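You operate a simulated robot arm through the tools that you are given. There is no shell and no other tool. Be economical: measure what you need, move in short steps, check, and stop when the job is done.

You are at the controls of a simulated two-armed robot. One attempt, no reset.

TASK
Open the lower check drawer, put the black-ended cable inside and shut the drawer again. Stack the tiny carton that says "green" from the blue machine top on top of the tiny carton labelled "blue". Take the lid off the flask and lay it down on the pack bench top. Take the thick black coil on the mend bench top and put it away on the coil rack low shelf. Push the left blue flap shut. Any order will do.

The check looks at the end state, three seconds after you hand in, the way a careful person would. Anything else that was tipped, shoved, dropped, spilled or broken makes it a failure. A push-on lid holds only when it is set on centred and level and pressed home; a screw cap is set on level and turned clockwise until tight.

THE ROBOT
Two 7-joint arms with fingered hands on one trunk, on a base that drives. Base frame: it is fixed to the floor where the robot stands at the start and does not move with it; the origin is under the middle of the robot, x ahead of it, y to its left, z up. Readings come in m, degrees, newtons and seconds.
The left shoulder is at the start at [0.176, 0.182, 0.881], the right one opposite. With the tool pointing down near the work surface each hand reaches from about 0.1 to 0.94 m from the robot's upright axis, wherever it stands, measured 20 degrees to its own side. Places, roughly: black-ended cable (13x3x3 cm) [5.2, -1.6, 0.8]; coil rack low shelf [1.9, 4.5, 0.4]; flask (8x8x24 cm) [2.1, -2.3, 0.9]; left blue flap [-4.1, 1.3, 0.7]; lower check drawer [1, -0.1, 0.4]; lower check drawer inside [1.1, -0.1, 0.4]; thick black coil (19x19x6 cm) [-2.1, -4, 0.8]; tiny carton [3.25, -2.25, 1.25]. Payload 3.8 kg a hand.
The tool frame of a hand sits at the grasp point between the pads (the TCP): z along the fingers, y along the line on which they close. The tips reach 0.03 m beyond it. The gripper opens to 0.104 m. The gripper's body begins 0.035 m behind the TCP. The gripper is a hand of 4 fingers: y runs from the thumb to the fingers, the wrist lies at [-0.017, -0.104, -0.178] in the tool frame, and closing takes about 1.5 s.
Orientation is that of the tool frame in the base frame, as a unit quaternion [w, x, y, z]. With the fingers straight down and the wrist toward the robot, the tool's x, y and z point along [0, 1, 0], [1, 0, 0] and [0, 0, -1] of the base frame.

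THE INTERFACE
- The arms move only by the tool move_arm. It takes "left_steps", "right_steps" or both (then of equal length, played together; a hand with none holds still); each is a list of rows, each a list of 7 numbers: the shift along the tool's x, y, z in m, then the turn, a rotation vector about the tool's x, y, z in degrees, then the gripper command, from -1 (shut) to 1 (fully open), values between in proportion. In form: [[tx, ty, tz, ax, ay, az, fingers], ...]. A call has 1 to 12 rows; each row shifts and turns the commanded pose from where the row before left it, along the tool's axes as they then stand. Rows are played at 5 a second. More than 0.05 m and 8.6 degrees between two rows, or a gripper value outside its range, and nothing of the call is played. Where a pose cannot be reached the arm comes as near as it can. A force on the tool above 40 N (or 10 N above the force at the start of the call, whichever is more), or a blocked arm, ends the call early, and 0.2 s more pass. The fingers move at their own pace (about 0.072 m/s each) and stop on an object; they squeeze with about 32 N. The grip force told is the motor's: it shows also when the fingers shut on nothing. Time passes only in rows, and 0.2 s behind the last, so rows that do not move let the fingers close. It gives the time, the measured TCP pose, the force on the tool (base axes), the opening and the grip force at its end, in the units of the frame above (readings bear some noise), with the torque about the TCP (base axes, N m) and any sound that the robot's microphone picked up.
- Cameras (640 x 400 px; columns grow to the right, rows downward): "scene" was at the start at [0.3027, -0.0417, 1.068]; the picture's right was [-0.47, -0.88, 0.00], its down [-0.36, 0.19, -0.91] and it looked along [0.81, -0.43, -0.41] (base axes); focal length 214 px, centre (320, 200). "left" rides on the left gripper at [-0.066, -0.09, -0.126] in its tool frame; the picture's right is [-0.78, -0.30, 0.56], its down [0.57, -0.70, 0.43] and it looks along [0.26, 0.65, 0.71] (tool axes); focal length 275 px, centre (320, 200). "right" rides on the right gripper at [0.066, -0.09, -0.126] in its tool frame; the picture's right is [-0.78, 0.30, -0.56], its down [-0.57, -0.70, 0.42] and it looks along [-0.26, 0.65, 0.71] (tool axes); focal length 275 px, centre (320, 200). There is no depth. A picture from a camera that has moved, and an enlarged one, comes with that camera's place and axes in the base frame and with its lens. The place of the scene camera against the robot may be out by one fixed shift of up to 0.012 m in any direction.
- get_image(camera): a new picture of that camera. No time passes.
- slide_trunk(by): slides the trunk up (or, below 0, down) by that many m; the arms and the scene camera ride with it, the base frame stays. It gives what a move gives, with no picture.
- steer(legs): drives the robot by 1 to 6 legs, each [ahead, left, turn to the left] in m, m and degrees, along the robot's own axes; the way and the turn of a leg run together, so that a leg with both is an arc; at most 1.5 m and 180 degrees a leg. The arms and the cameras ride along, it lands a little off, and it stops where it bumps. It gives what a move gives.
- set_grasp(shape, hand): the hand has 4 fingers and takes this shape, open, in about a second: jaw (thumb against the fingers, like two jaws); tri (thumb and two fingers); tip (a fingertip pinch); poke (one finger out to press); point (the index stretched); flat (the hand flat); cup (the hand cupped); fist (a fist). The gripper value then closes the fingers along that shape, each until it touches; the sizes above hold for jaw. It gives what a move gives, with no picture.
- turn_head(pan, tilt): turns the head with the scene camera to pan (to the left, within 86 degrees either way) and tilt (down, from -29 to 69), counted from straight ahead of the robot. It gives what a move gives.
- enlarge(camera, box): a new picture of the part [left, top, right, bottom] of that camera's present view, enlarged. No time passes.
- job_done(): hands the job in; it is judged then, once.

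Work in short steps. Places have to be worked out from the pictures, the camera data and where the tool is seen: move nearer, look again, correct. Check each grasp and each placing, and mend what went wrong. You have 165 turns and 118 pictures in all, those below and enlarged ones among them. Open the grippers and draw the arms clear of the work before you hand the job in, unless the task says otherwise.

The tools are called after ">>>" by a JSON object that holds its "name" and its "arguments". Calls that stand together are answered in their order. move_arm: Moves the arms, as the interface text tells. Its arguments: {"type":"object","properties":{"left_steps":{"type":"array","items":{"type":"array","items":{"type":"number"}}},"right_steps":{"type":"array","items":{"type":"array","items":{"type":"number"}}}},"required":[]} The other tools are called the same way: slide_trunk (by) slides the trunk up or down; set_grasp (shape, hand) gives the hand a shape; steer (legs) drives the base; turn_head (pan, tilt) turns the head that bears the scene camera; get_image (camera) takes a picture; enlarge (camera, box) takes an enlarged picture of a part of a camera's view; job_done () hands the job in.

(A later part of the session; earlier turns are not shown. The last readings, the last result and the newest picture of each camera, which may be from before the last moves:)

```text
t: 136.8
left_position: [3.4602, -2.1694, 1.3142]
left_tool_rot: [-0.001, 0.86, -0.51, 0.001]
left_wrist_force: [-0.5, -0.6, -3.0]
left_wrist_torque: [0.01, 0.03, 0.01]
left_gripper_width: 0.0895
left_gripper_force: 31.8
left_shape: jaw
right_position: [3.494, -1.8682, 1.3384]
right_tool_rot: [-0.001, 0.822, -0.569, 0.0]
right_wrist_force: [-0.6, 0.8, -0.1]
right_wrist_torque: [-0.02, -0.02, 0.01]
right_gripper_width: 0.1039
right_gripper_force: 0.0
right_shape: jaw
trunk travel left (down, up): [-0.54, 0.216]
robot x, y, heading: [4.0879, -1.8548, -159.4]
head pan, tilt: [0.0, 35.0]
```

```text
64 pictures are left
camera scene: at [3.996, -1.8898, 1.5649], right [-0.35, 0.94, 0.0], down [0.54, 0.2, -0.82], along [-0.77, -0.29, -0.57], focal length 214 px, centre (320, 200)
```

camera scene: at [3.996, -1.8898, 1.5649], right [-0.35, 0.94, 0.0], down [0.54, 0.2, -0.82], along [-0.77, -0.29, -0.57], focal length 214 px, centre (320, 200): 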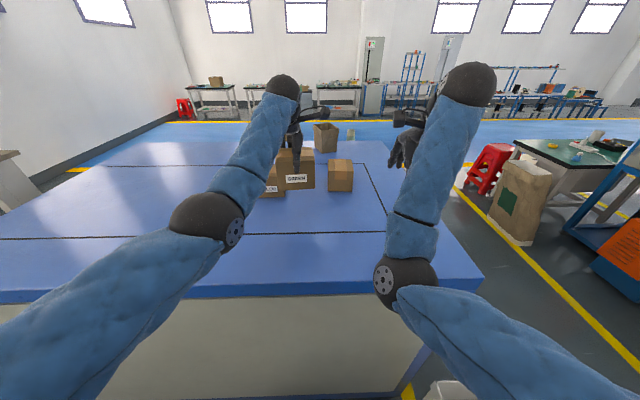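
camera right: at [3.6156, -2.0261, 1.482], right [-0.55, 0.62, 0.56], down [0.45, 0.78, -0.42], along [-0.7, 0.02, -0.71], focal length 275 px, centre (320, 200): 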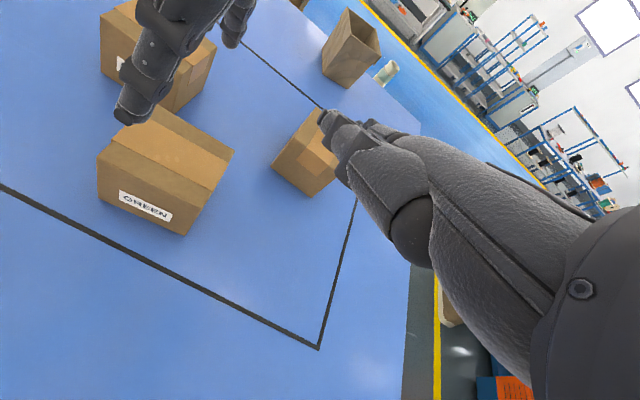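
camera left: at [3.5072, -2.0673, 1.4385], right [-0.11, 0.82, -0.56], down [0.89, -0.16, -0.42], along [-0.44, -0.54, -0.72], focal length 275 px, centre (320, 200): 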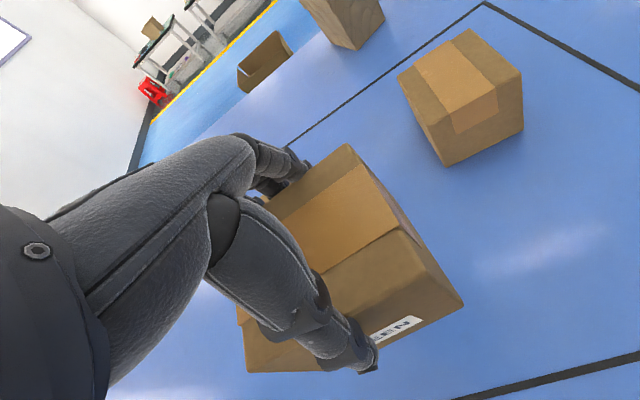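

GREEN is held level. I'll carry it over BLUE at this height and then check alignment.

>>> {"name": "move_arm", "arguments": {"left_steps": [[0.0198, 0.0336, -0.003, 0, 0, 0, -0.2], [0.0198, 0.0336, -0.003, 0, 0, 0, -0.2], [0.0198, 0.0336, 0, 0, 0, 0, -0.2], [0.0198, 0.0336, 0, 0, 0, 0, -0.2], [0.0198, 0.0336, 0, 0, 0, 0, -0.2], [0, 0, 0, 0, 0, 0, -0.2]]}}

>>> {"name": "enlarge", "arguments": {"camera": "left", "box": [220, 120, 540, 400]}}

>>> {"name": "enlarge", "arguments": {"camera": "scene", "box": [208, 120, 368, 220]}}

>>> {"name": "get_image", "arguments": {"camera": "right"}}

```text
t: 138.2
left_position: [3.4526, -2.268, 1.3056]
left_tool_rot: [0.0, 0.861, -0.509, 0.0]
left_wrist_force: [-0.3, -0.1, -3.8]
left_wrist_torque: [0.04, -0.02, 0.02]
left_gripper_width: 0.0893
left_gripper_force: 31.7
left_shape: jaw
left hand out of reach, approached as far as the arm can: row 2, 3, 4, 5
right_position: [3.4946, -1.8684, 1.3391]
right_tool_rot: [-0.002, 0.823, -0.569, 0.0]
right_wrist_force: [-0.3, -0.1, -0.1]
right_wrist_torque: [-0.02, 0.04, 0.01]
right_gripper_width: 0.1038
right_gripper_force: 0.1
right_shape: jaw
trunk travel left (down, up): [-0.54, 0.216]
robot x, y, heading: [4.0877, -1.8539, -159.1]
head pan, tilt: [0.0, 35.0]
```

```text
1.43 times, centred on (380, 260) of left
camera zoom: at [3.499, -2.1657, 1.4318], right [-0.11, 0.82, -0.56], down [0.89, -0.16, -0.42], along [-0.44, -0.54, -0.71], focal length 393 px, centre (234, 114)
```

zoom: 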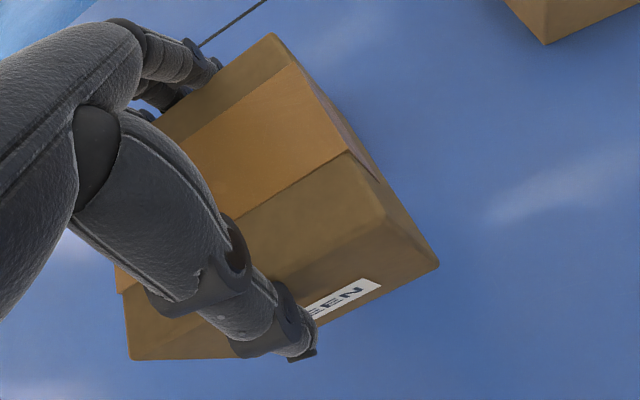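

```text
4.00 times, centred on (288, 170) of scene
camera zoom: at [3.9966, -1.8894, 1.565], right [-0.35, 0.94, 0.0], down [0.54, 0.2, -0.82], along [-0.77, -0.29, -0.57], focal length 858 px, centre (448, 320)
```

zoom: 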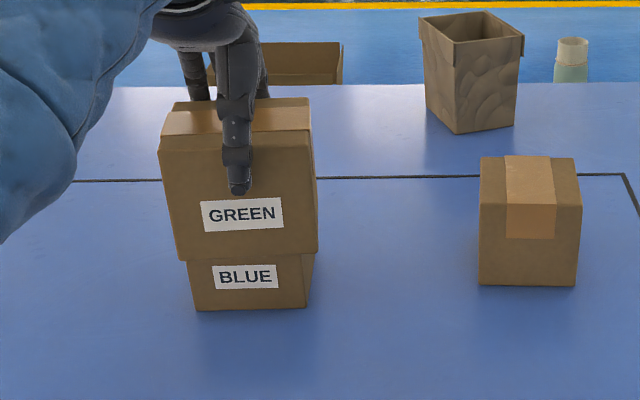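

```text
61 pictures are left
camera right: at [3.6001, -1.8974, 1.4666], right [-0.55, 0.62, 0.56], down [0.45, 0.78, -0.42], along [-0.7, 0.02, -0.72], focal length 275 px, centre (320, 200)
```

right: 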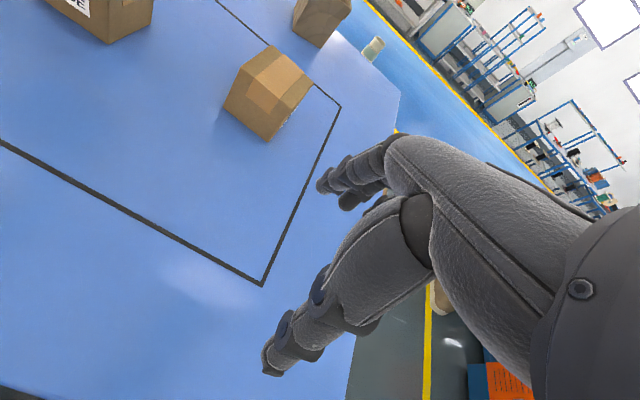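

GREEN hangs just short of BLUE because of reach. I'll ease the base 0.1 m forward (the box bottom is ~3 cm above BLUE's top).

>>> {"name": "steer", "arguments": {"legs": [[0.1, 0, 0]]}}

>>> {"name": "enlarge", "arguments": {"camera": "scene", "box": [208, 120, 368, 220]}}

```text
t: 139.3
left_position: [3.3591, -2.3049, 1.306]
left_tool_rot: [-0.001, 0.862, -0.507, 0.001]
left_wrist_force: [-0.7, -0.3, -4.2]
left_wrist_torque: [0.04, 0.01, 0.02]
left_gripper_width: 0.0896
left_gripper_force: 31.8
left_shape: jaw
right_position: [3.3994, -1.9062, 1.3384]
right_tool_rot: [-0.002, 0.824, -0.567, 0.001]
right_wrist_force: [-0.7, 0.1, 1.1]
right_wrist_torque: [0.05, 0.0, 0.01]
right_gripper_width: 0.1041
right_gripper_force: 0.1
right_shape: jaw
trunk travel left (down, up): [-0.54, 0.216]
robot x, y, heading: [3.9959, -1.8884, -159.2]
head pan, tilt: [0.0, 35.0]
```

```text
4.00 times, centred on (288, 170) of scene
camera zoom: at [3.9025, -1.9258, 1.5649], right [-0.36, 0.93, 0.0], down [0.54, 0.2, -0.82], along [-0.76, -0.29, -0.57], focal length 858 px, centre (448, 320)
```

zoom: 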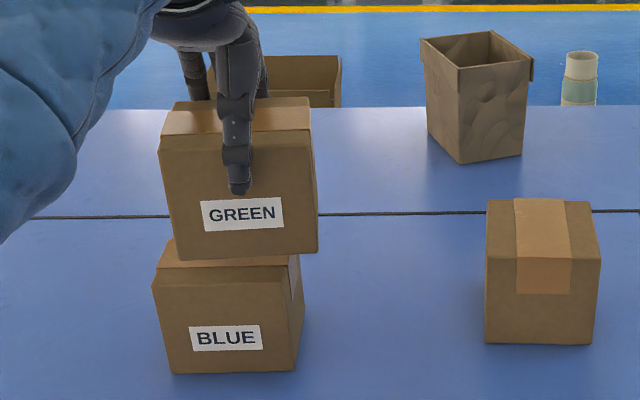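

Base moved fine. BLUE's centre works out at about (3.363, -2.336). I'll shift GREEN the remaining 29 mm left and 12 mm forward with a 3° yaw to match.

>>> {"name": "move_arm", "arguments": {"left_steps": [[0.0143, 0.006, 0, 0, 0, 1.5, -0.2], [0.0143, 0.0064, 0, 0, 0, 1.5, -0.2], [0, 0, 0, 0, 0, 0, -0.2]]}}

>>> {"name": "enlarge", "arguments": {"camera": "scene", "box": [208, 120, 368, 220]}}

```text
t: 140.1
left_position: [3.3678, -2.3341, 1.3073]
left_tool_rot: [0.0, 0.847, -0.531, 0.0]
left_wrist_force: [0.2, 0.2, -2.1]
left_wrist_torque: [-0.03, -0.01, 0.02]
left_gripper_width: 0.0895
left_gripper_force: 32.0
left_shape: jaw
left hand out of reach, approached as far as the arm can: row 2
right_position: [3.4011, -1.905, 1.3401]
right_tool_rot: [-0.001, 0.824, -0.567, 0.0]
right_wrist_force: [0.1, 0.3, 0.0]
right_wrist_torque: [-0.06, 0.0, 0.01]
right_gripper_width: 0.1039
right_gripper_force: 0.0
right_shape: jaw
trunk travel left (down, up): [-0.54, 0.216]
robot x, y, heading: [3.9924, -1.8907, -159.3]
head pan, tilt: [0.0, 35.0]
```

```text
4.00 times, centred on (288, 170) of scene
camera zoom: at [3.9038, -1.9247, 1.565], right [-0.36, 0.93, 0.0], down [0.54, 0.2, -0.82], along [-0.77, -0.29, -0.57], focal length 858 px, centre (448, 320)
```

zoom: 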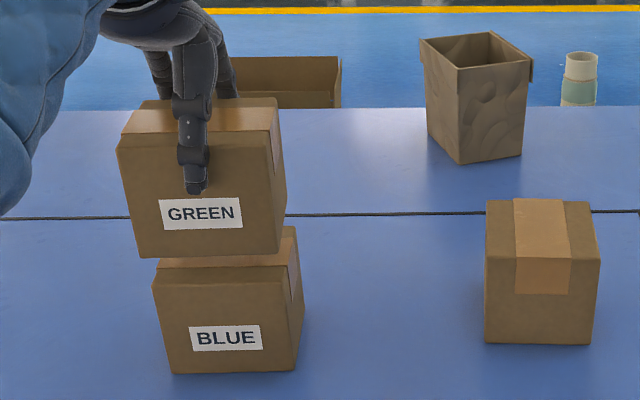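

Nearly aligned; GREEN is about 8 mm too far left. Correcting and lowering gently.

>>> {"name": "move_arm", "arguments": {"left_steps": [[-0.008, 0.003, 0, 0, 0, 0, -0.2], [0, 0.002, 0.012, 0, 0, 0, -0.2], [0, 0, 0.01, 0, 0, 0, -0.2], [0, 0, 0.004, 0, 0, 0, -0.2], [0, 0, 0, 0, 0, 0, -0.2]]}}

>>> {"name": "enlarge", "arguments": {"camera": "scene", "box": [208, 120, 368, 220]}}

```text
t: 141.3
left_position: [3.3663, -2.328, 1.279]
left_tool_rot: [0.0, 0.849, -0.529, 0.001]
left_wrist_force: [-0.6, -0.4, -3.7]
left_wrist_torque: [0.0, 0.0, -0.02]
left_gripper_width: 0.0894
left_gripper_force: 32.4
left_shape: jaw
left hand out of reach, approached as far as the arm can: row 1
right_position: [3.4008, -1.9058, 1.3392]
right_tool_rot: [-0.001, 0.823, -0.568, 0.0]
right_wrist_force: [0.2, -0.2, -0.6]
right_wrist_torque: [0.02, 0.0, 0.03]
right_gripper_width: 0.1037
right_gripper_force: 0.2
right_shape: jaw
trunk travel left (down, up): [-0.54, 0.216]
robot x, y, heading: [3.9922, -1.8892, -159.3]
head pan, tilt: [0.0, 35.0]
```

```text
4.00 times, centred on (288, 170) of scene
camera zoom: at [3.9034, -1.9256, 1.565], right [-0.36, 0.93, 0.0], down [0.54, 0.2, -0.82], along [-0.77, -0.29, -0.57], focal length 858 px, centre (448, 320)
```

zoom: 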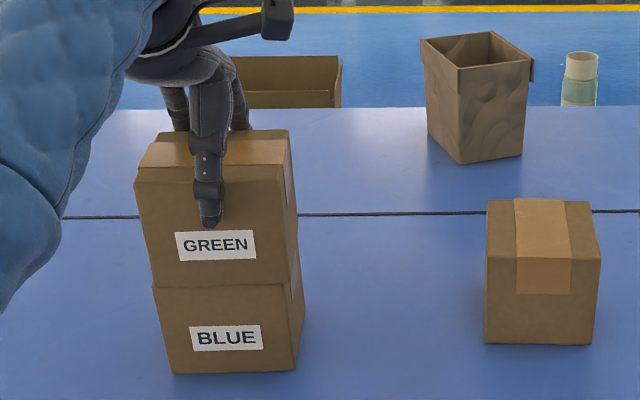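

Aligned well, almost touching. Last few millimetres down.

>>> {"name": "move_arm", "arguments": {"left_steps": [[0, 0, 0.003, 0, 0, 0, -0.2], [0, 0, 0.003, 0, 0, 0, -0.2], [0, 0, 0, 0, 0, 0, -0.2]]}}

```text
t: 142.1
left_position: [3.3656, -2.3293, 1.275]
left_tool_rot: [0.001, 0.848, -0.53, -0.001]
left_wrist_force: [-0.5, -0.6, 8.0]
left_wrist_torque: [0.25, -0.29, 0.01]
left_gripper_width: 0.0892
left_gripper_force: 31.6
left_shape: jaw
right_position: [3.4016, -1.9058, 1.3405]
right_tool_rot: [0.0, 0.823, -0.568, 0.0]
right_wrist_force: [0.0, 0.0, -0.4]
right_wrist_torque: [0.04, -0.01, 0.02]
right_gripper_width: 0.104
right_gripper_force: 0.0
right_shape: jaw
trunk travel left (down, up): [-0.54, 0.216]
robot x, y, heading: [3.9975, -1.8892, -159.1]
head pan, tilt: [0.0, 35.0]
```

Contact. Releasing fully and lifting straight up.

>>> {"name": "move_arm", "arguments": {"left_steps": [[0, 0, -0.001, 0, 0, 0, 0.4], [0, 0, 0, 0, 0, 0, 0.8], [0, 0, 0, 0, 0, 0, 1], [0, 0, 0, 0, 0, 0, 1], [0, 0, -0.01, 0, 0, 0, 1], [0, 0, -0.015, 0, 0, 0, 1], [0, 0, -0.02, 0, 0, 0, 1], [0, 0, -0.03, 0, 0, 0, 1], [0, 0, -0.03, 0, 0, 0, 1]]}}

>>> {"name": "enlarge", "arguments": {"camera": "scene", "box": [208, 120, 368, 220]}}

```text
t: 144.1
left_position: [3.3814, -2.3235, 1.3798]
left_tool_rot: [0.0, 0.847, -0.531, 0.0]
left_wrist_force: [-0.6, -0.5, -0.7]
left_wrist_torque: [-0.04, 0.02, 0.0]
left_gripper_width: 0.1041
left_gripper_force: 0.1
left_shape: jaw
left hand out of reach, approached as far as the arm can: row 8, 9
right_position: [3.4027, -1.9049, 1.34]
right_tool_rot: [-0.001, 0.824, -0.567, -0.001]
right_wrist_force: [0.3, 0.2, 0.8]
right_wrist_torque: [-0.02, 0.03, 0.01]
right_gripper_width: 0.1039
right_gripper_force: 0.1
right_shape: jaw
trunk travel left (down, up): [-0.54, 0.216]
robot x, y, heading: [3.9916, -1.8881, -159.3]
head pan, tilt: [0.0, 35.0]
```

```text
4.00 times, centred on (288, 170) of scene
camera zoom: at [3.9049, -1.9242, 1.5652], right [-0.36, 0.93, 0.0], down [0.54, 0.2, -0.82], along [-0.77, -0.29, -0.57], focal length 858 px, centre (448, 320)
```

zoom: 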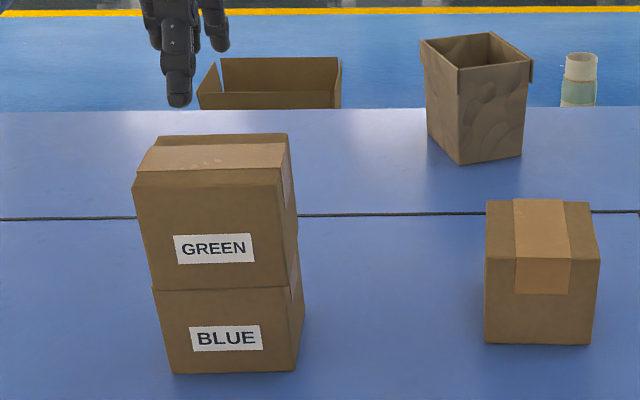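

Stack is good. I'll back away, turn around toward the cable bench behind me and look.

>>> {"name": "steer", "arguments": {"legs": [[-0.38, 0, 0], [0, 0, 175]]}}

>>> {"name": "turn_head", "arguments": {"pan": 0, "tilt": 40}}

>>> {"name": "get_image", "arguments": {"camera": "scene"}}

```text
t: 153.7
left_position: [5.0028, -1.3819, 1.3783]
left_tool_rot: [0.001, 0.572, 0.82, 0.001]
left_wrist_force: [0.1, -0.5, 0.0]
left_wrist_torque: [0.03, 0.02, -0.04]
left_gripper_width: 0.1039
left_gripper_force: 0.0
left_shape: jaw
right_position: [4.9405, -1.7964, 1.3395]
right_tool_rot: [0.0, 0.607, 0.795, -0.002]
right_wrist_force: [0.3, 0.4, 0.0]
right_wrist_torque: [-0.01, 0.03, -0.01]
right_gripper_width: 0.104
right_gripper_force: 0.0
right_shape: jaw
trunk travel left (down, up): [-0.54, 0.216]
robot x, y, heading: [4.3497, -1.7549, 15.5]
head pan, tilt: [0.0, 35.0]
```

```text
t: 154.3
left_position: [5.0036, -1.3809, 1.3779]
left_tool_rot: [0.001, 0.571, 0.821, 0.001]
left_wrist_force: [-0.5, 0.3, -0.3]
left_wrist_torque: [0.05, 0.02, -0.01]
left_gripper_width: 0.1039
left_gripper_force: 0.2
left_shape: jaw
right_position: [4.941, -1.7968, 1.3411]
right_tool_rot: [0.0, 0.606, 0.795, -0.002]
right_wrist_force: [0.5, 0.3, 0.0]
right_wrist_torque: [0.0, 0.0, 0.03]
right_gripper_width: 0.1039
right_gripper_force: 0.0
right_shape: jaw
trunk travel left (down, up): [-0.54, 0.216]
robot x, y, heading: [4.3503, -1.7518, 15.3]
head pan, tilt: [0.0, 40.0]
```

```text
56 pictures are left
camera scene: at [4.4565, -1.7253, 1.5575], right [0.26, -0.96, 0.0], down [-0.62, -0.17, -0.77], along [0.74, 0.2, -0.64], focal length 214 px, centre (320, 200)
```

scene: 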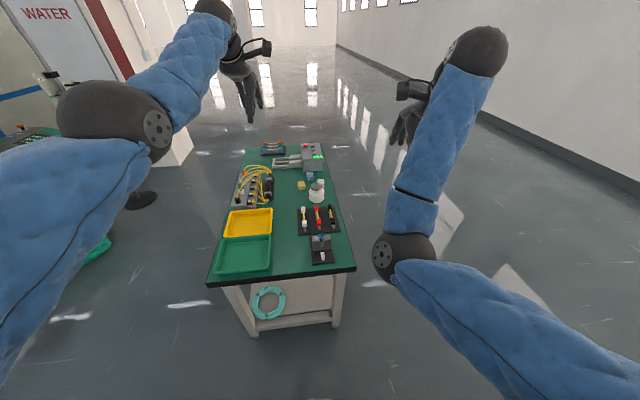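

>>> {"name": "enlarge", "arguments": {"camera": "scene", "box": [200, 135, 360, 280]}}

```text
2.76 times, centred on (280, 208) of scene
camera zoom: at [4.4565, -1.7253, 1.5575], right [0.26, -0.96, 0.0], down [-0.62, -0.17, -0.77], along [0.74, 0.2, -0.64], focal length 592 px, centre (430, 179)
```

zoom: 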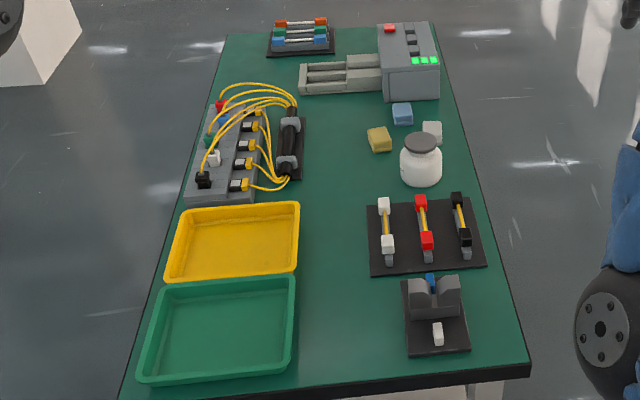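

The black-ended cable is the rightmost on the little black board, at about (5.24, -1.573), lying along the bench (heading ~21°). I'll lower the trunk and move to the bench end, then look with the right hand's camera.

>>> {"name": "slide_trunk", "arguments": {"by": -0.3}}

>>> {"name": "steer", "arguments": {"legs": [[0.19, 0.02, 5.7]]}}

>>> {"name": "get_image", "arguments": {"camera": "right"}}

>>> {"name": "get_image", "arguments": {"camera": "scene"}}

```text
t: 157.3
left_position: [5.0015, -1.3814, 1.0783]
left_tool_rot: [0.0, 0.571, 0.821, 0.001]
left_wrist_force: [-0.8, 0.3, -0.2]
left_wrist_torque: [0.0, 0.03, 0.02]
left_gripper_width: 0.1041
left_gripper_force: 0.0
left_shape: jaw
right_position: [4.9853, -1.7841, 0.9496]
right_tool_rot: [-0.05, 0.606, 0.791, -0.066]
right_wrist_force: [0.0, -1.1, 0.4]
right_wrist_torque: [0.04, -0.03, 0.02]
right_gripper_width: 0.1037
right_gripper_force: 0.0
right_shape: jaw
trunk travel left (down, up): [-0.24, 0.516]
robot x, y, heading: [4.3496, -1.7517, 15.1]
head pan, tilt: [0.0, 40.0]
```

```text
t: 158.9
left_position: [5.1417, -1.2407, 1.0777]
left_tool_rot: [0.0, 0.531, 0.848, -0.001]
left_wrist_force: [0.8, -1.1, -0.2]
left_wrist_torque: [0.03, 0.01, 0.03]
left_gripper_width: 0.1039
left_gripper_force: 0.0
left_shape: jaw
right_position: [5.1627, -1.6436, 0.9478]
right_tool_rot: [-0.047, 0.566, 0.82, -0.069]
right_wrist_force: [-0.3, -0.8, 0.3]
right_wrist_torque: [-0.03, 0.04, -0.01]
right_gripper_width: 0.1041
right_gripper_force: 0.1
right_shape: jaw
trunk travel left (down, up): [-0.24, 0.516]
robot x, y, heading: [4.5272, -1.677, 20.8]
head pan, tilt: [0.0, 40.0]
```

```text
54 pictures are left
camera right: at [5.0762, -1.6045, 1.0882], right [0.64, -0.59, 0.5], down [-0.51, -0.81, -0.3], along [0.58, -0.06, -0.81], focal length 275 px, centre (320, 200)
```

right: 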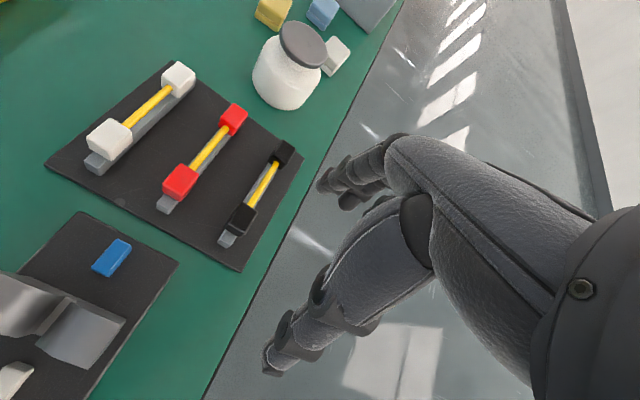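

```text
53 pictures are left
camera scene: at [4.7077, -1.6078, 1.2538], right [0.36, -0.93, 0.0], down [-0.6, -0.23, -0.77], along [0.72, 0.27, -0.64], focal length 214 px, centre (320, 200)
```

scene: 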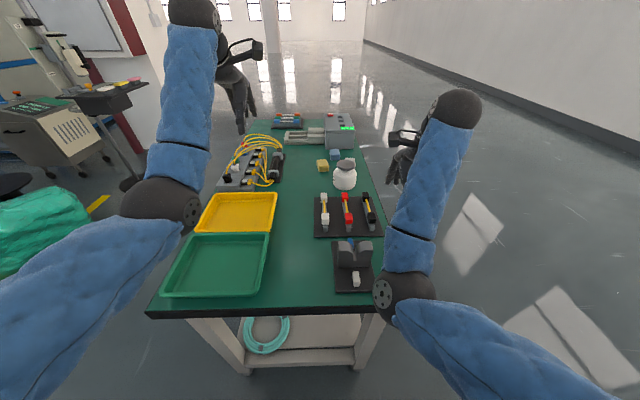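

Right camera puts the cable's middle at about (5.235, -1.570), heading ~22°. I'll raise the right hand, level it and yaw it so the fingers close across the cable.

>>> {"name": "move_arm", "arguments": {"right_steps": [[0, 0, -0.04, -4.8, 0, 0, 1], [0, 0, -0.04, -4.8, 0, 0, 1], [0, 0, 0, 0, 0, -8.5, 0.6], [0, 0, 0, 0, 0, -8.5, 0.4], [0, 0, 0, 0, 0, -8.5, 0.2], [0, 0, 0, 0, 0, -8.5, 0.2], [0, 0, 0, 0, 0, -8.5, 0.2], [0, 0, 0, 0, 0, -8.5, 0.2], [0, 0, 0, 0, 0, -8.5, 0.2], [0, 0, 0, 0, 0, -8.5, 0.2], [0, 0, 0, 0, 0, -8.5, 0.2], [0, 0, 0, 0, 0, -8.5, 0.2]]}}

>>> {"name": "slide_trunk", "arguments": {"by": -0.1}}

>>> {"name": "get_image", "arguments": {"camera": "right"}}

```text
t: 161.5
left_position: [5.1403, -1.2411, 1.0767]
left_tool_rot: [0.0, 0.531, 0.848, 0.0]
left_wrist_force: [0.1, -0.3, 0.2]
left_wrist_torque: [-0.02, 0.0, -0.02]
left_gripper_width: 0.1039
left_gripper_force: 0.1
left_shape: jaw
right_position: [5.214, -1.6268, 1.0148]
right_tool_rot: [0.001, -0.14, 0.99, 0.0]
right_wrist_force: [0.6, 0.3, 0.1]
right_wrist_torque: [-0.01, -0.02, 0.0]
right_gripper_width: 0.0624
right_gripper_force: 0.0
right_shape: jaw
right hand out of reach, approached as far as the arm can: row 3, 4, 5, 6, 7, 8
trunk travel left (down, up): [-0.24, 0.516]
robot x, y, heading: [4.5295, -1.6725, 20.8]
head pan, tilt: [0.0, 40.0]
```

```text
t: 162.8
left_position: [5.1399, -1.2413, 0.9789]
left_tool_rot: [0.0, 0.531, 0.848, 0.001]
left_wrist_force: [-0.5, 0.2, -0.6]
left_wrist_torque: [0.0, -0.03, 0.01]
left_gripper_width: 0.1041
left_gripper_force: 0.2
left_shape: jaw
right_position: [5.224, -1.6225, 0.8914]
right_tool_rot: [-0.021, -0.138, 0.99, -0.006]
right_wrist_force: [-0.8, 0.4, 0.0]
right_wrist_torque: [-0.02, -0.03, 0.01]
right_gripper_width: 0.0628
right_gripper_force: 0.2
right_shape: jaw
trunk travel left (down, up): [-0.14, 0.616]
robot x, y, heading: [4.528, -1.6734, 20.7]
head pan, tilt: [0.0, 40.0]
```

```text
52 pictures are left
camera right: at [5.1888, -1.7238, 1.0222], right [0.69, 0.51, 0.52], down [0.73, -0.53, -0.44], along [0.05, 0.68, -0.73], focal length 275 px, centre (320, 200)
```

right: 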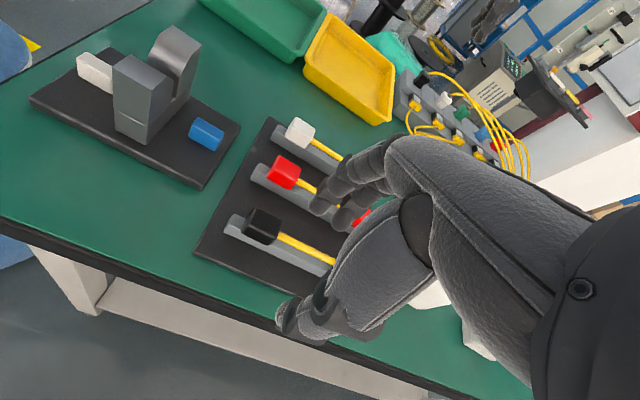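

Cable end blocks triangulate to z≈0.797. I'll finish the yaw and shift over the cable's middle, staying above it.

>>> {"name": "move_arm", "arguments": {"right_steps": [[-0.0117, 0.0245, 0, 0, -2.5, -6, 0.2], [-0.0117, 0.0245, 0, 0, 0, 0, 0.2], [0, 0, 0, 0, 0, 0, 0.2]]}}

>>> {"name": "get_image", "arguments": {"camera": "right"}}

>>> {"name": "enlarge", "arguments": {"camera": "scene", "box": [290, 150, 450, 290]}}

```text
t: 163.6
left_position: [5.1402, -1.2428, 0.9784]
left_tool_rot: [0.0, 0.531, 0.847, 0.0]
left_wrist_force: [-0.5, 0.4, 0.1]
left_wrist_torque: [0.01, -0.01, 0.02]
left_gripper_width: 0.1039
left_gripper_force: 0.1
left_shape: jaw
right_position: [5.2294, -1.5696, 0.889]
right_tool_rot: [0.001, -0.19, 0.982, -0.002]
right_wrist_force: [0.1, -0.1, 0.8]
right_wrist_torque: [0.01, -0.03, -0.02]
right_gripper_width: 0.063
right_gripper_force: 0.0
right_shape: jaw
trunk travel left (down, up): [-0.14, 0.616]
robot x, y, heading: [4.5271, -1.6764, 20.8]
head pan, tilt: [0.0, 40.0]
```

```text
51 pictures are left
camera right: at [5.2004, -1.6763, 1.0164], right [0.61, 0.57, 0.56], down [0.79, -0.44, -0.42], along [0.01, 0.7, -0.72], focal length 275 px, centre (320, 200)
```

right: 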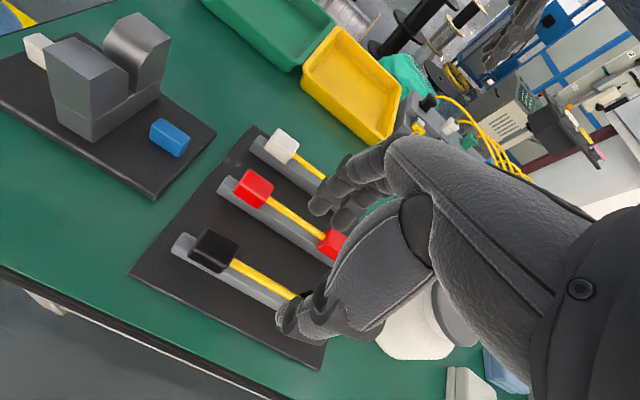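

```text
2.86 times, centred on (370, 220) of scene
camera zoom: at [4.7559, -1.5897, 1.15], right [0.36, -0.93, 0.0], down [-0.6, -0.23, -0.77], along [0.72, 0.27, -0.64], focal length 613 px, centre (177, 143)
```

zoom: 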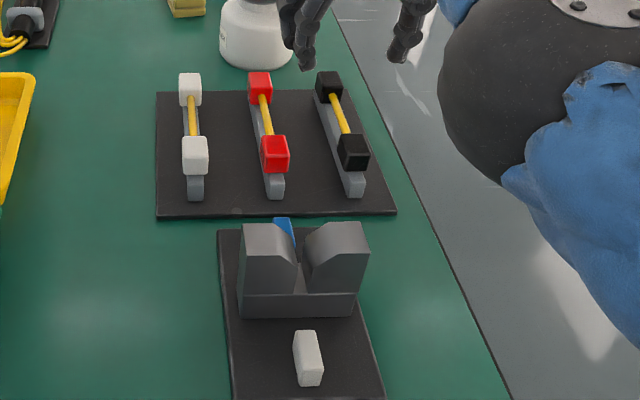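

Alignment is good: the cable's middle is right below. I'll descend so the fingertips straddle the rod just above its grey rest, and check.

>>> {"name": "move_arm", "arguments": {"right_steps": [[0, 0, 0.03, 0, 0, 0, 0.2], [0, 0, 0.025, 0, 0, 0, 0.2], [0, 0, 0.018, 0, 0, 0, 0.2], [0, 0, 0, 0, 0, 0, 0.2]]}}

>>> {"name": "get_image", "arguments": {"camera": "right"}}

>>> {"name": "enlarge", "arguments": {"camera": "scene", "box": [330, 150, 430, 235]}}

```text
t: 164.6
left_position: [5.1402, -1.2419, 0.9781]
left_tool_rot: [-0.001, 0.531, 0.847, 0.0]
left_wrist_force: [0.1, -1.1, 0.4]
left_wrist_torque: [0.01, 0.03, 0.0]
left_gripper_width: 0.1038
left_gripper_force: 0.0
left_shape: jaw
right_position: [5.2301, -1.5718, 0.8184]
right_tool_rot: [0.001, -0.189, 0.982, -0.001]
right_wrist_force: [0.5, -0.3, 0.9]
right_wrist_torque: [-0.04, -0.01, 0.03]
right_gripper_width: 0.0625
right_gripper_force: 0.0
right_shape: jaw
trunk travel left (down, up): [-0.14, 0.616]
robot x, y, heading: [4.5229, -1.676, 20.7]
head pan, tilt: [0.0, 40.0]
```

```text
49 pictures are left
camera right: at [5.2011, -1.6781, 0.9451], right [0.61, 0.56, 0.56], down [0.79, -0.44, -0.42], along [0.01, 0.7, -0.72], focal length 275 px, centre (320, 200)
```

right: 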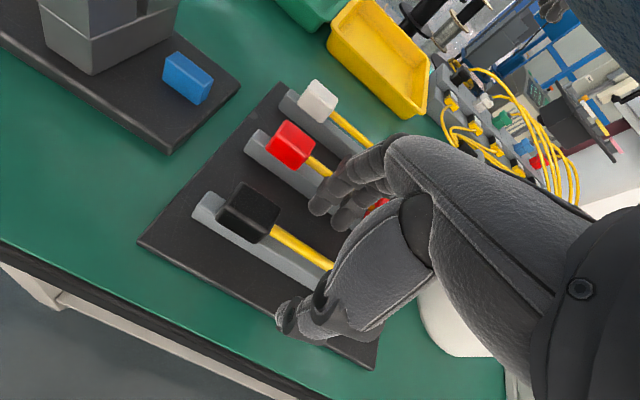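

```text
4.71 times, centred on (380, 192) of scene
camera zoom: at [4.756, -1.5897, 1.15], right [0.36, -0.93, 0.0], down [-0.6, -0.23, -0.77], along [0.72, 0.27, -0.64], focal length 1009 px, centre (38, 235)
```

zoom: 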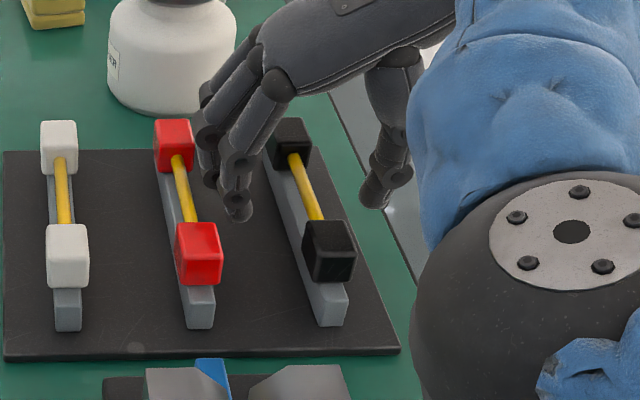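

Fingers straddle the rod, clear of the red cable. Closing at this height.

>>> {"name": "move_arm", "arguments": {"right_steps": [[0, 0, 0.003, 0, 0, 0, 0], [0, 0, 0, 0, 0, 0, -0.4], [0, 0, 0, 0, 0, 0, -0.8], [0, 0, 0, 0, 0, 0, -1], [0, 0, 0, 0, 0, 0, -1], [0, 0, 0, 0, 0, 0, -1]]}}

>>> {"name": "enlarge", "arguments": {"camera": "scene", "box": [330, 150, 430, 235]}}

```text
t: 166.0
left_position: [5.141, -1.2416, 0.9776]
left_tool_rot: [0.0, 0.53, 0.848, 0.0]
left_wrist_force: [-0.3, -0.9, -0.5]
left_wrist_torque: [0.02, 0.01, -0.02]
left_gripper_width: 0.1039
left_gripper_force: 0.0
left_shape: jaw
right_position: [5.2295, -1.5703, 0.8173]
right_tool_rot: [0.002, -0.189, 0.982, -0.001]
right_wrist_force: [1.1, 1.4, 4.8]
right_wrist_torque: [0.06, 0.01, 0.04]
right_gripper_width: 0.0053
right_gripper_force: 31.8
right_shape: jaw
trunk travel left (down, up): [-0.14, 0.616]
robot x, y, heading: [4.5298, -1.6751, 20.8]
head pan, tilt: [0.0, 40.0]
```

```text
4.71 times, centred on (380, 192) of scene
camera zoom: at [4.7555, -1.5896, 1.1501], right [0.36, -0.93, 0.0], down [-0.6, -0.23, -0.77], along [0.72, 0.27, -0.64], focal length 1009 px, centre (38, 235)
```

zoom: 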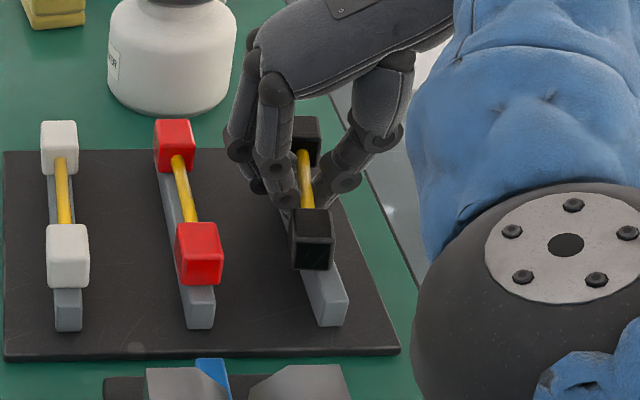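

The rod is pinched between thumb and fingers. Lifting gently.

>>> {"name": "move_arm", "arguments": {"right_steps": [[0, 0, -0.01, 0, 0, 0, -1], [0, 0, -0.02, 0, 0, 0, -1], [0, 0, -0.03, 0, 0, 0, -1], [0, 0, -0.03, 0, 0, 0, -1], [0, 0, -0.03, 0, 0, 0, -1], [0, 0, 0, 0, 0, 0, -1]]}}

>>> {"name": "enlarge", "arguments": {"camera": "scene", "box": [330, 100, 450, 235]}}

```text
t: 167.4
left_position: [5.1415, -1.2407, 0.9772]
left_tool_rot: [0.0, 0.531, 0.848, -0.002]
left_wrist_force: [0.5, 0.6, -0.2]
left_wrist_torque: [-0.01, -0.01, -0.01]
left_gripper_width: 0.1039
left_gripper_force: 0.0
left_shape: jaw
right_position: [5.231, -1.568, 0.9354]
right_tool_rot: [0.001, -0.189, 0.982, -0.001]
right_wrist_force: [-1.2, -0.5, -0.6]
right_wrist_torque: [0.0, 0.0, 0.0]
right_gripper_width: 0.0048
right_gripper_force: 32.1
right_shape: jaw
trunk travel left (down, up): [-0.14, 0.616]
robot x, y, heading: [4.5284, -1.6754, 20.6]
head pan, tilt: [0.0, 40.0]
```

```text
2.96 times, centred on (390, 168) of scene
camera zoom: at [4.7562, -1.5895, 1.1498], right [0.36, -0.93, 0.0], down [-0.6, -0.23, -0.77], along [0.72, 0.27, -0.64], focal length 636 px, centre (113, 296)
```

zoom: 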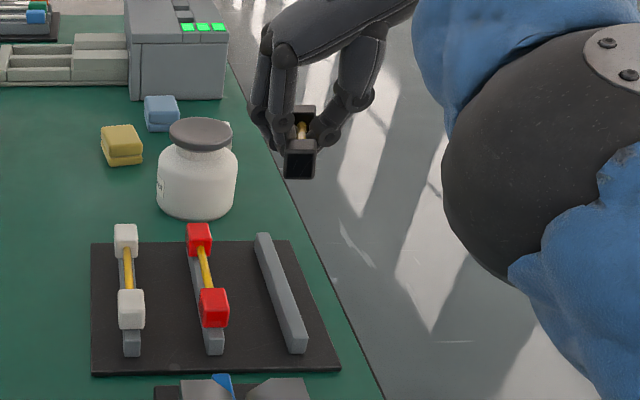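

The cable is in hand. I'll raise the trunk, back out and drive via the aisle back toward the check bench.

>>> {"name": "slide_trunk", "arguments": {"by": 0.2}}

>>> {"name": "steer", "arguments": {"legs": [[-0.2, 0, 0], [0.32, 1.1, 0], [0, 0, 180], [1.2, -0.13, 0], [1.16, -0.12, 0]]}}

```text
t: 169.6
left_position: [5.1436, -1.2412, 1.1769]
left_tool_rot: [0.001, 0.531, 0.848, -0.001]
left_wrist_force: [-1.0, -1.1, 0.3]
left_wrist_torque: [0.04, -0.03, 0.02]
left_gripper_width: 0.1042
left_gripper_force: 0.0
left_shape: jaw
right_position: [5.1866, -1.5839, 1.2147]
right_tool_rot: [0.066, -0.188, 0.98, 0.01]
right_wrist_force: [0.3, -0.6, -2.1]
right_wrist_torque: [0.01, 0.03, -0.02]
right_gripper_width: 0.0049
right_gripper_force: 31.8
right_shape: jaw
trunk travel left (down, up): [-0.34, 0.416]
robot x, y, heading: [4.5282, -1.6759, 20.8]
head pan, tilt: [0.0, 40.0]
```

```text
t: 195.3
left_position: [1.3006, -1.6263, 1.1774]
left_tool_rot: [0.0, 0.847, -0.532, 0.001]
left_wrist_force: [-0.3, 0.1, -0.3]
left_wrist_torque: [0.03, 0.0, 0.0]
left_gripper_width: 0.1039
left_gripper_force: 0.1
left_shape: jaw
right_position: [1.2565, -1.2829, 1.2149]
right_tool_rot: [0.01, 0.98, 0.187, -0.066]
right_wrist_force: [-0.2, 0.9, 0.3]
right_wrist_torque: [-0.01, -0.03, -0.01]
right_gripper_width: 0.0046
right_gripper_force: 32.5
right_shape: jaw
trunk travel left (down, up): [-0.34, 0.416]
robot x, y, heading: [1.9172, -1.1948, -159.0]
head pan, tilt: [0.0, 40.0]
```

>>> {"name": "steer", "arguments": {"legs": [[0.98, 0, 0], [0.56, -0.48, 0], [0, 0, -155]]}}

>>> {"name": "turn_head", "arguments": {"pan": 15, "tilt": 40}}

>>> {"name": "get_image", "arguments": {"camera": "scene"}}

```text
t: 210.5
left_position: [0.7123, -0.6585, 1.1774]
left_tool_rot: [0.0, 0.356, 0.935, 0.001]
left_wrist_force: [0.1, -0.5, 0.4]
left_wrist_torque: [0.0, -0.01, -0.03]
left_gripper_width: 0.1039
left_gripper_force: 0.0
left_shape: jaw
right_position: [0.885, -0.9606, 1.2157]
right_tool_rot: [0.063, -0.376, 0.924, 0.023]
right_wrist_force: [1.1, 0.0, -0.4]
right_wrist_torque: [0.0, 0.03, -0.02]
right_gripper_width: 0.0044
right_gripper_force: 32.6
right_shape: jaw
trunk travel left (down, up): [-0.34, 0.416]
robot x, y, heading: [0.3053, -1.2937, 42.9]
head pan, tilt: [0.0, 40.0]
```

```text
t: 211.2
left_position: [0.7119, -0.6595, 1.1775]
left_tool_rot: [0.0, 0.356, 0.935, 0.0]
left_wrist_force: [0.1, -0.4, 0.5]
left_wrist_torque: [-0.02, -0.01, 0.0]
left_gripper_width: 0.1039
left_gripper_force: 0.0
left_shape: jaw
right_position: [0.8852, -0.9586, 1.2145]
right_tool_rot: [0.062, -0.376, 0.924, 0.023]
right_wrist_force: [0.2, -0.3, -1.0]
right_wrist_torque: [0.01, 0.02, -0.01]
right_gripper_width: 0.0044
right_gripper_force: 31.7
right_shape: jaw
trunk travel left (down, up): [-0.34, 0.416]
robot x, y, heading: [0.3154, -1.298, 43.4]
head pan, tilt: [15.0, 40.0]
```

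```text
45 pictures are left
camera scene: at [0.4049, -1.1805, 1.3561], right [0.85, -0.53, 0.0], down [-0.34, -0.55, -0.77], along [0.4, 0.65, -0.64], focal length 214 px, centre (320, 200)
```

scene: 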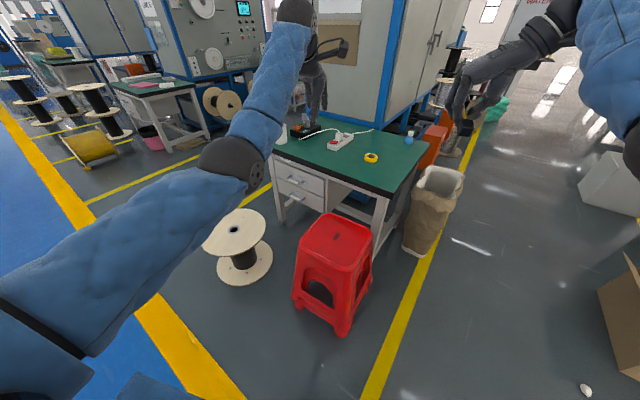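

The full layout is visible: lower handle near (0.87, -0.11, 0.4), spool at (0.43, -0.11), stool at (0.87, -0.61). I'll go stand between and behind spool and stool at about (0.37, -0.6), facing the drawers squarely.

>>> {"name": "steer", "arguments": {"legs": [[0, 0, -22.7], [0.2, 0.42, 0]]}}

>>> {"name": "turn_head", "arguments": {"pan": 20, "tilt": 50}}

>>> {"name": "get_image", "arguments": {"camera": "scene"}}

```text
t: 215.2
left_position: [0.9588, -0.3963, 1.1774]
left_tool_rot: [0.0, 0.531, 0.847, -0.001]
left_wrist_force: [-0.5, 0.5, 0.3]
left_wrist_torque: [-0.03, -0.01, 0.02]
left_gripper_width: 0.1039
left_gripper_force: 0.1
left_shape: jaw
right_position: [1.004, -0.7392, 1.2138]
right_tool_rot: [0.065, -0.187, 0.98, 0.009]
right_wrist_force: [-0.3, -0.1, -1.2]
right_wrist_torque: [-0.01, -0.01, 0.01]
right_gripper_width: 0.0043
right_gripper_force: 32.0
right_shape: jaw
trunk travel left (down, up): [-0.34, 0.416]
robot x, y, heading: [0.341, -0.8296, 20.8]
head pan, tilt: [15.0, 40.0]
```

```text
t: 215.9
left_position: [0.9586, -0.3978, 1.1787]
left_tool_rot: [0.0, 0.532, 0.847, 0.0]
left_wrist_force: [0.3, -1.1, -0.4]
left_wrist_torque: [-0.04, 0.02, 0.02]
left_gripper_width: 0.1041
left_gripper_force: 0.1
left_shape: jaw
right_position: [1.0042, -0.7404, 1.2137]
right_tool_rot: [0.065, -0.188, 0.98, 0.01]
right_wrist_force: [0.4, -0.1, 0.4]
right_wrist_torque: [0.03, 0.0, 0.0]
right_gripper_width: 0.0046
right_gripper_force: 32.3
right_shape: jaw
trunk travel left (down, up): [-0.34, 0.416]
robot x, y, heading: [0.3449, -0.8276, 20.7]
head pan, tilt: [20.0, 50.0]
```

```text
44 pictures are left
camera scene: at [0.4653, -0.7579, 1.3419], right [0.65, -0.76, 0.0], down [-0.58, -0.5, -0.64], along [0.49, 0.42, -0.77], focal length 214 px, centre (320, 200)
```

scene: 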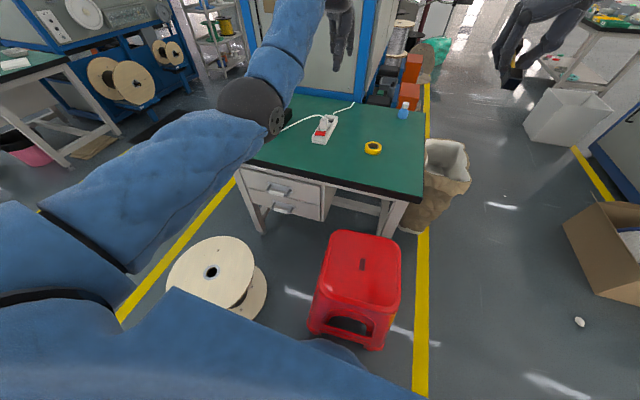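

Before lowering, I'll retract the left hand from above the bench and tilt it toward the drawers (fingers forward-down).

>>> {"name": "move_arm", "arguments": {"left_steps": [[0.0125, -0.042, 0, 0, 0, 0, 1], [0.0125, -0.042, 0, 0, 0, 0, 1], [0.0125, -0.042, 0, 0, 0, 0, 1], [0.0125, -0.042, 0, 0, 0, 0, 1], [0.0125, -0.042, 0, 0, 0, 0, 1], [0.0125, -0.042, 0, 0, 0, 0, 1], [0, 0, 0, -8.5, 0, 0, 1], [0, 0, 0, -8.5, 0, 0, 1], [0, 0, 0, -8.5, 0, 0, 1], [0, 0, 0, -8.5, 0, 0, 1], [0, 0, 0, -8.5, 0, 0, 1], [0, 0, 0, -8.5, 0, 0, 1]]}}

>>> {"name": "steer", "arguments": {"legs": [[0.1, 0.2, 0]]}}

>>> {"name": "slide_trunk", "arguments": {"by": -0.3}}

>>> {"name": "get_image", "arguments": {"camera": "scene"}}

```text
t: 218.5
left_position: [0.8045, -0.3945, 1.16]
left_tool_rot: [0.23, 0.479, 0.764, 0.366]
left_wrist_force: [-0.1, -0.8, 0.0]
left_wrist_torque: [-0.01, -0.02, 0.0]
left_gripper_width: 0.104
left_gripper_force: 0.0
left_shape: jaw
left hand out of reach, approached as far as the arm can: row 3, 5, 6
right_position: [1.0034, -0.7414, 1.2147]
right_tool_rot: [0.066, -0.188, 0.98, 0.011]
right_wrist_force: [-0.5, 1.0, -1.1]
right_wrist_torque: [-0.01, 0.01, 0.0]
right_gripper_width: 0.0042
right_gripper_force: 32.0
right_shape: jaw
trunk travel left (down, up): [-0.34, 0.416]
robot x, y, heading: [0.3397, -0.8298, 20.8]
head pan, tilt: [20.0, 50.0]
```

```text
t: 219.4
left_position: [0.8075, -0.3608, 1.1578]
left_tool_rot: [0.229, 0.479, 0.765, 0.365]
left_wrist_force: [-0.7, 0.5, -0.4]
left_wrist_torque: [-0.01, 0.0, 0.0]
left_gripper_width: 0.104
left_gripper_force: 0.0
left_shape: jaw
right_position: [1.0082, -0.7079, 1.2146]
right_tool_rot: [0.065, -0.186, 0.98, 0.009]
right_wrist_force: [0.6, 0.9, -0.5]
right_wrist_torque: [-0.04, 0.0, 0.02]
right_gripper_width: 0.0045
right_gripper_force: 32.1
right_shape: jaw
trunk travel left (down, up): [-0.34, 0.416]
robot x, y, heading: [0.3456, -0.7983, 21.0]
head pan, tilt: [20.0, 50.0]
stopped in leg 1: the robot was blocked; the commanded pose is now the measured one
```

```text
t: 222.3
left_position: [0.8447, -0.3507, 0.7983]
left_tool_rot: [0.192, 0.496, 0.785, 0.317]
left_wrist_force: [-0.6, -0.8, -0.7]
left_wrist_torque: [-0.01, -0.02, -0.02]
left_gripper_width: 0.104
left_gripper_force: 0.1
left_shape: jaw
right_position: [1.0788, -0.6845, 0.7889]
right_tool_rot: [-0.048, -0.188, 0.981, -0.006]
right_wrist_force: [-3.8, -1.5, 15.2]
right_wrist_torque: [-0.04, 0.19, 0.02]
right_gripper_width: 0.0045
right_gripper_force: 31.5
right_shape: jaw
trunk travel left (down, up): [-0.042, 0.714]
robot x, y, heading: [0.3498, -0.8, 20.9]
head pan, tilt: [20.0, 50.0]
stopped: the force on the tool passed its limit (the readings are from after the stop); the commanded pose is now the measured one
```

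```text
43 pictures are left
camera scene: at [0.6098, -0.6732, 1.0323], right [0.65, -0.76, 0.0], down [-0.58, -0.5, -0.64], along [0.49, 0.42, -0.77], focal length 214 px, centre (320, 200)
```

scene: 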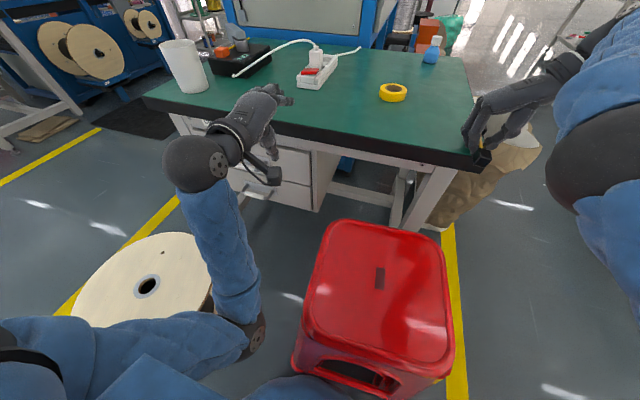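

Lowering the trunk leaned the arms forward and the right hand touched the bench corner lightly. I'll lift and retract the right hand right away and check the cable.

>>> {"name": "move_arm", "arguments": {"right_steps": [[0, 0, -0.04, 0, 0, 0, -1], [0, 0, -0.04, 0, 0, 0, -1], [0.03, 0, -0.035, 0, 0, 0, -1], [0.04, 0, -0.02, 0, 0, 0, -1], [0.04, 0, 0, 0, 0, 0, -1], [0.04, 0, 0, 0, 0, 0, -1]]}}

>>> {"name": "get_image", "arguments": {"camera": "right"}}

```text
t: 223.7
left_position: [0.8452, -0.3495, 0.7967]
left_tool_rot: [0.19, 0.496, 0.786, 0.315]
left_wrist_force: [-0.9, -0.3, 0.7]
left_wrist_torque: [0.03, -0.02, 0.0]
left_gripper_width: 0.1038
left_gripper_force: 0.0
left_shape: jaw
right_position: [0.9675, -0.7365, 0.9321]
right_tool_rot: [-0.05, -0.188, 0.981, -0.008]
right_wrist_force: [0.0, 0.1, -0.1]
right_wrist_torque: [-0.02, 0.01, -0.03]
right_gripper_width: 0.004
right_gripper_force: 31.8
right_shape: jaw
right hand out of reach, approached as far as the arm can: row 6
trunk travel left (down, up): [-0.042, 0.714]
robot x, y, heading: [0.347, -0.8021, 20.7]
head pan, tilt: [20.0, 50.0]
```

```text
42 pictures are left
camera right: at [0.9512, -0.8377, 1.0648], right [0.66, 0.58, 0.48], down [0.75, -0.45, -0.48], along [-0.06, 0.68, -0.73], focal length 275 px, centre (320, 200)
```

right: 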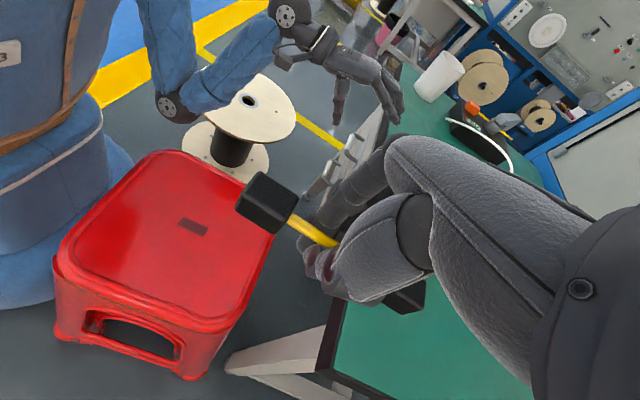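

Cable still held. Now sidestep left, away from the stool.

>>> {"name": "steer", "arguments": {"legs": [[-0.07, 0, 0], [0, 0.2, 0], [0.04, 0, 0]]}}

>>> {"name": "get_image", "arguments": {"camera": "left"}}

>>> {"name": "get_image", "arguments": {"camera": "scene"}}

```text
t: 226.4
left_position: [0.7412, -0.1618, 0.7968]
left_tool_rot: [0.189, 0.495, 0.787, 0.315]
left_wrist_force: [0.3, -1.1, 0.7]
left_wrist_torque: [0.02, -0.04, -0.02]
left_gripper_width: 0.1041
left_gripper_force: 0.1
left_shape: jaw
right_position: [0.864, -0.5478, 0.934]
right_tool_rot: [-0.05, -0.191, 0.98, -0.008]
right_wrist_force: [0.3, -0.1, -0.2]
right_wrist_torque: [-0.02, 0.0, -0.01]
right_gripper_width: 0.0044
right_gripper_force: 31.4
right_shape: jaw
trunk travel left (down, up): [-0.042, 0.714]
robot x, y, heading: [0.2438, -0.6136, 20.9]
head pan, tilt: [20.0, 50.0]
```

```text
41 pictures are left
camera left: at [0.634, -0.2874, 0.8251], right [0.48, -0.62, -0.62], down [-0.45, 0.43, -0.78], along [0.75, 0.66, -0.07], focal length 275 px, centre (320, 200)
```

left: 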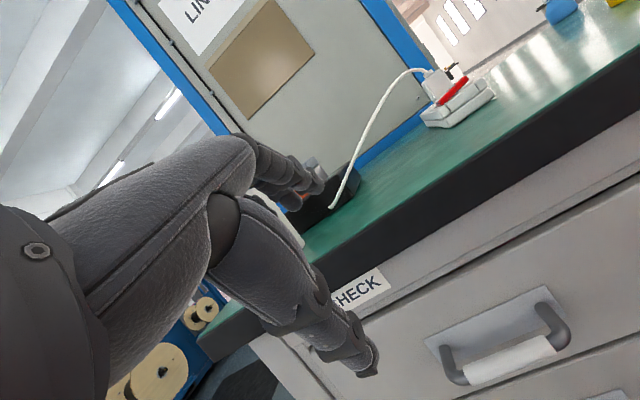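

```text
40 pictures are left
camera scene: at [0.5088, -0.4862, 1.0313], right [0.66, -0.75, 0.0], down [-0.58, -0.5, -0.64], along [0.48, 0.42, -0.77], focal length 214 px, centre (320, 200)
```

scene: 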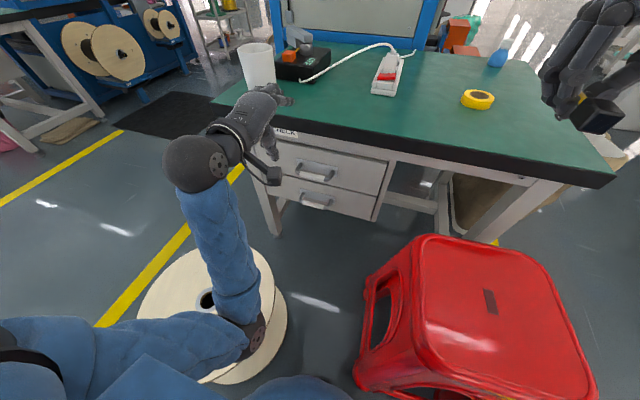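

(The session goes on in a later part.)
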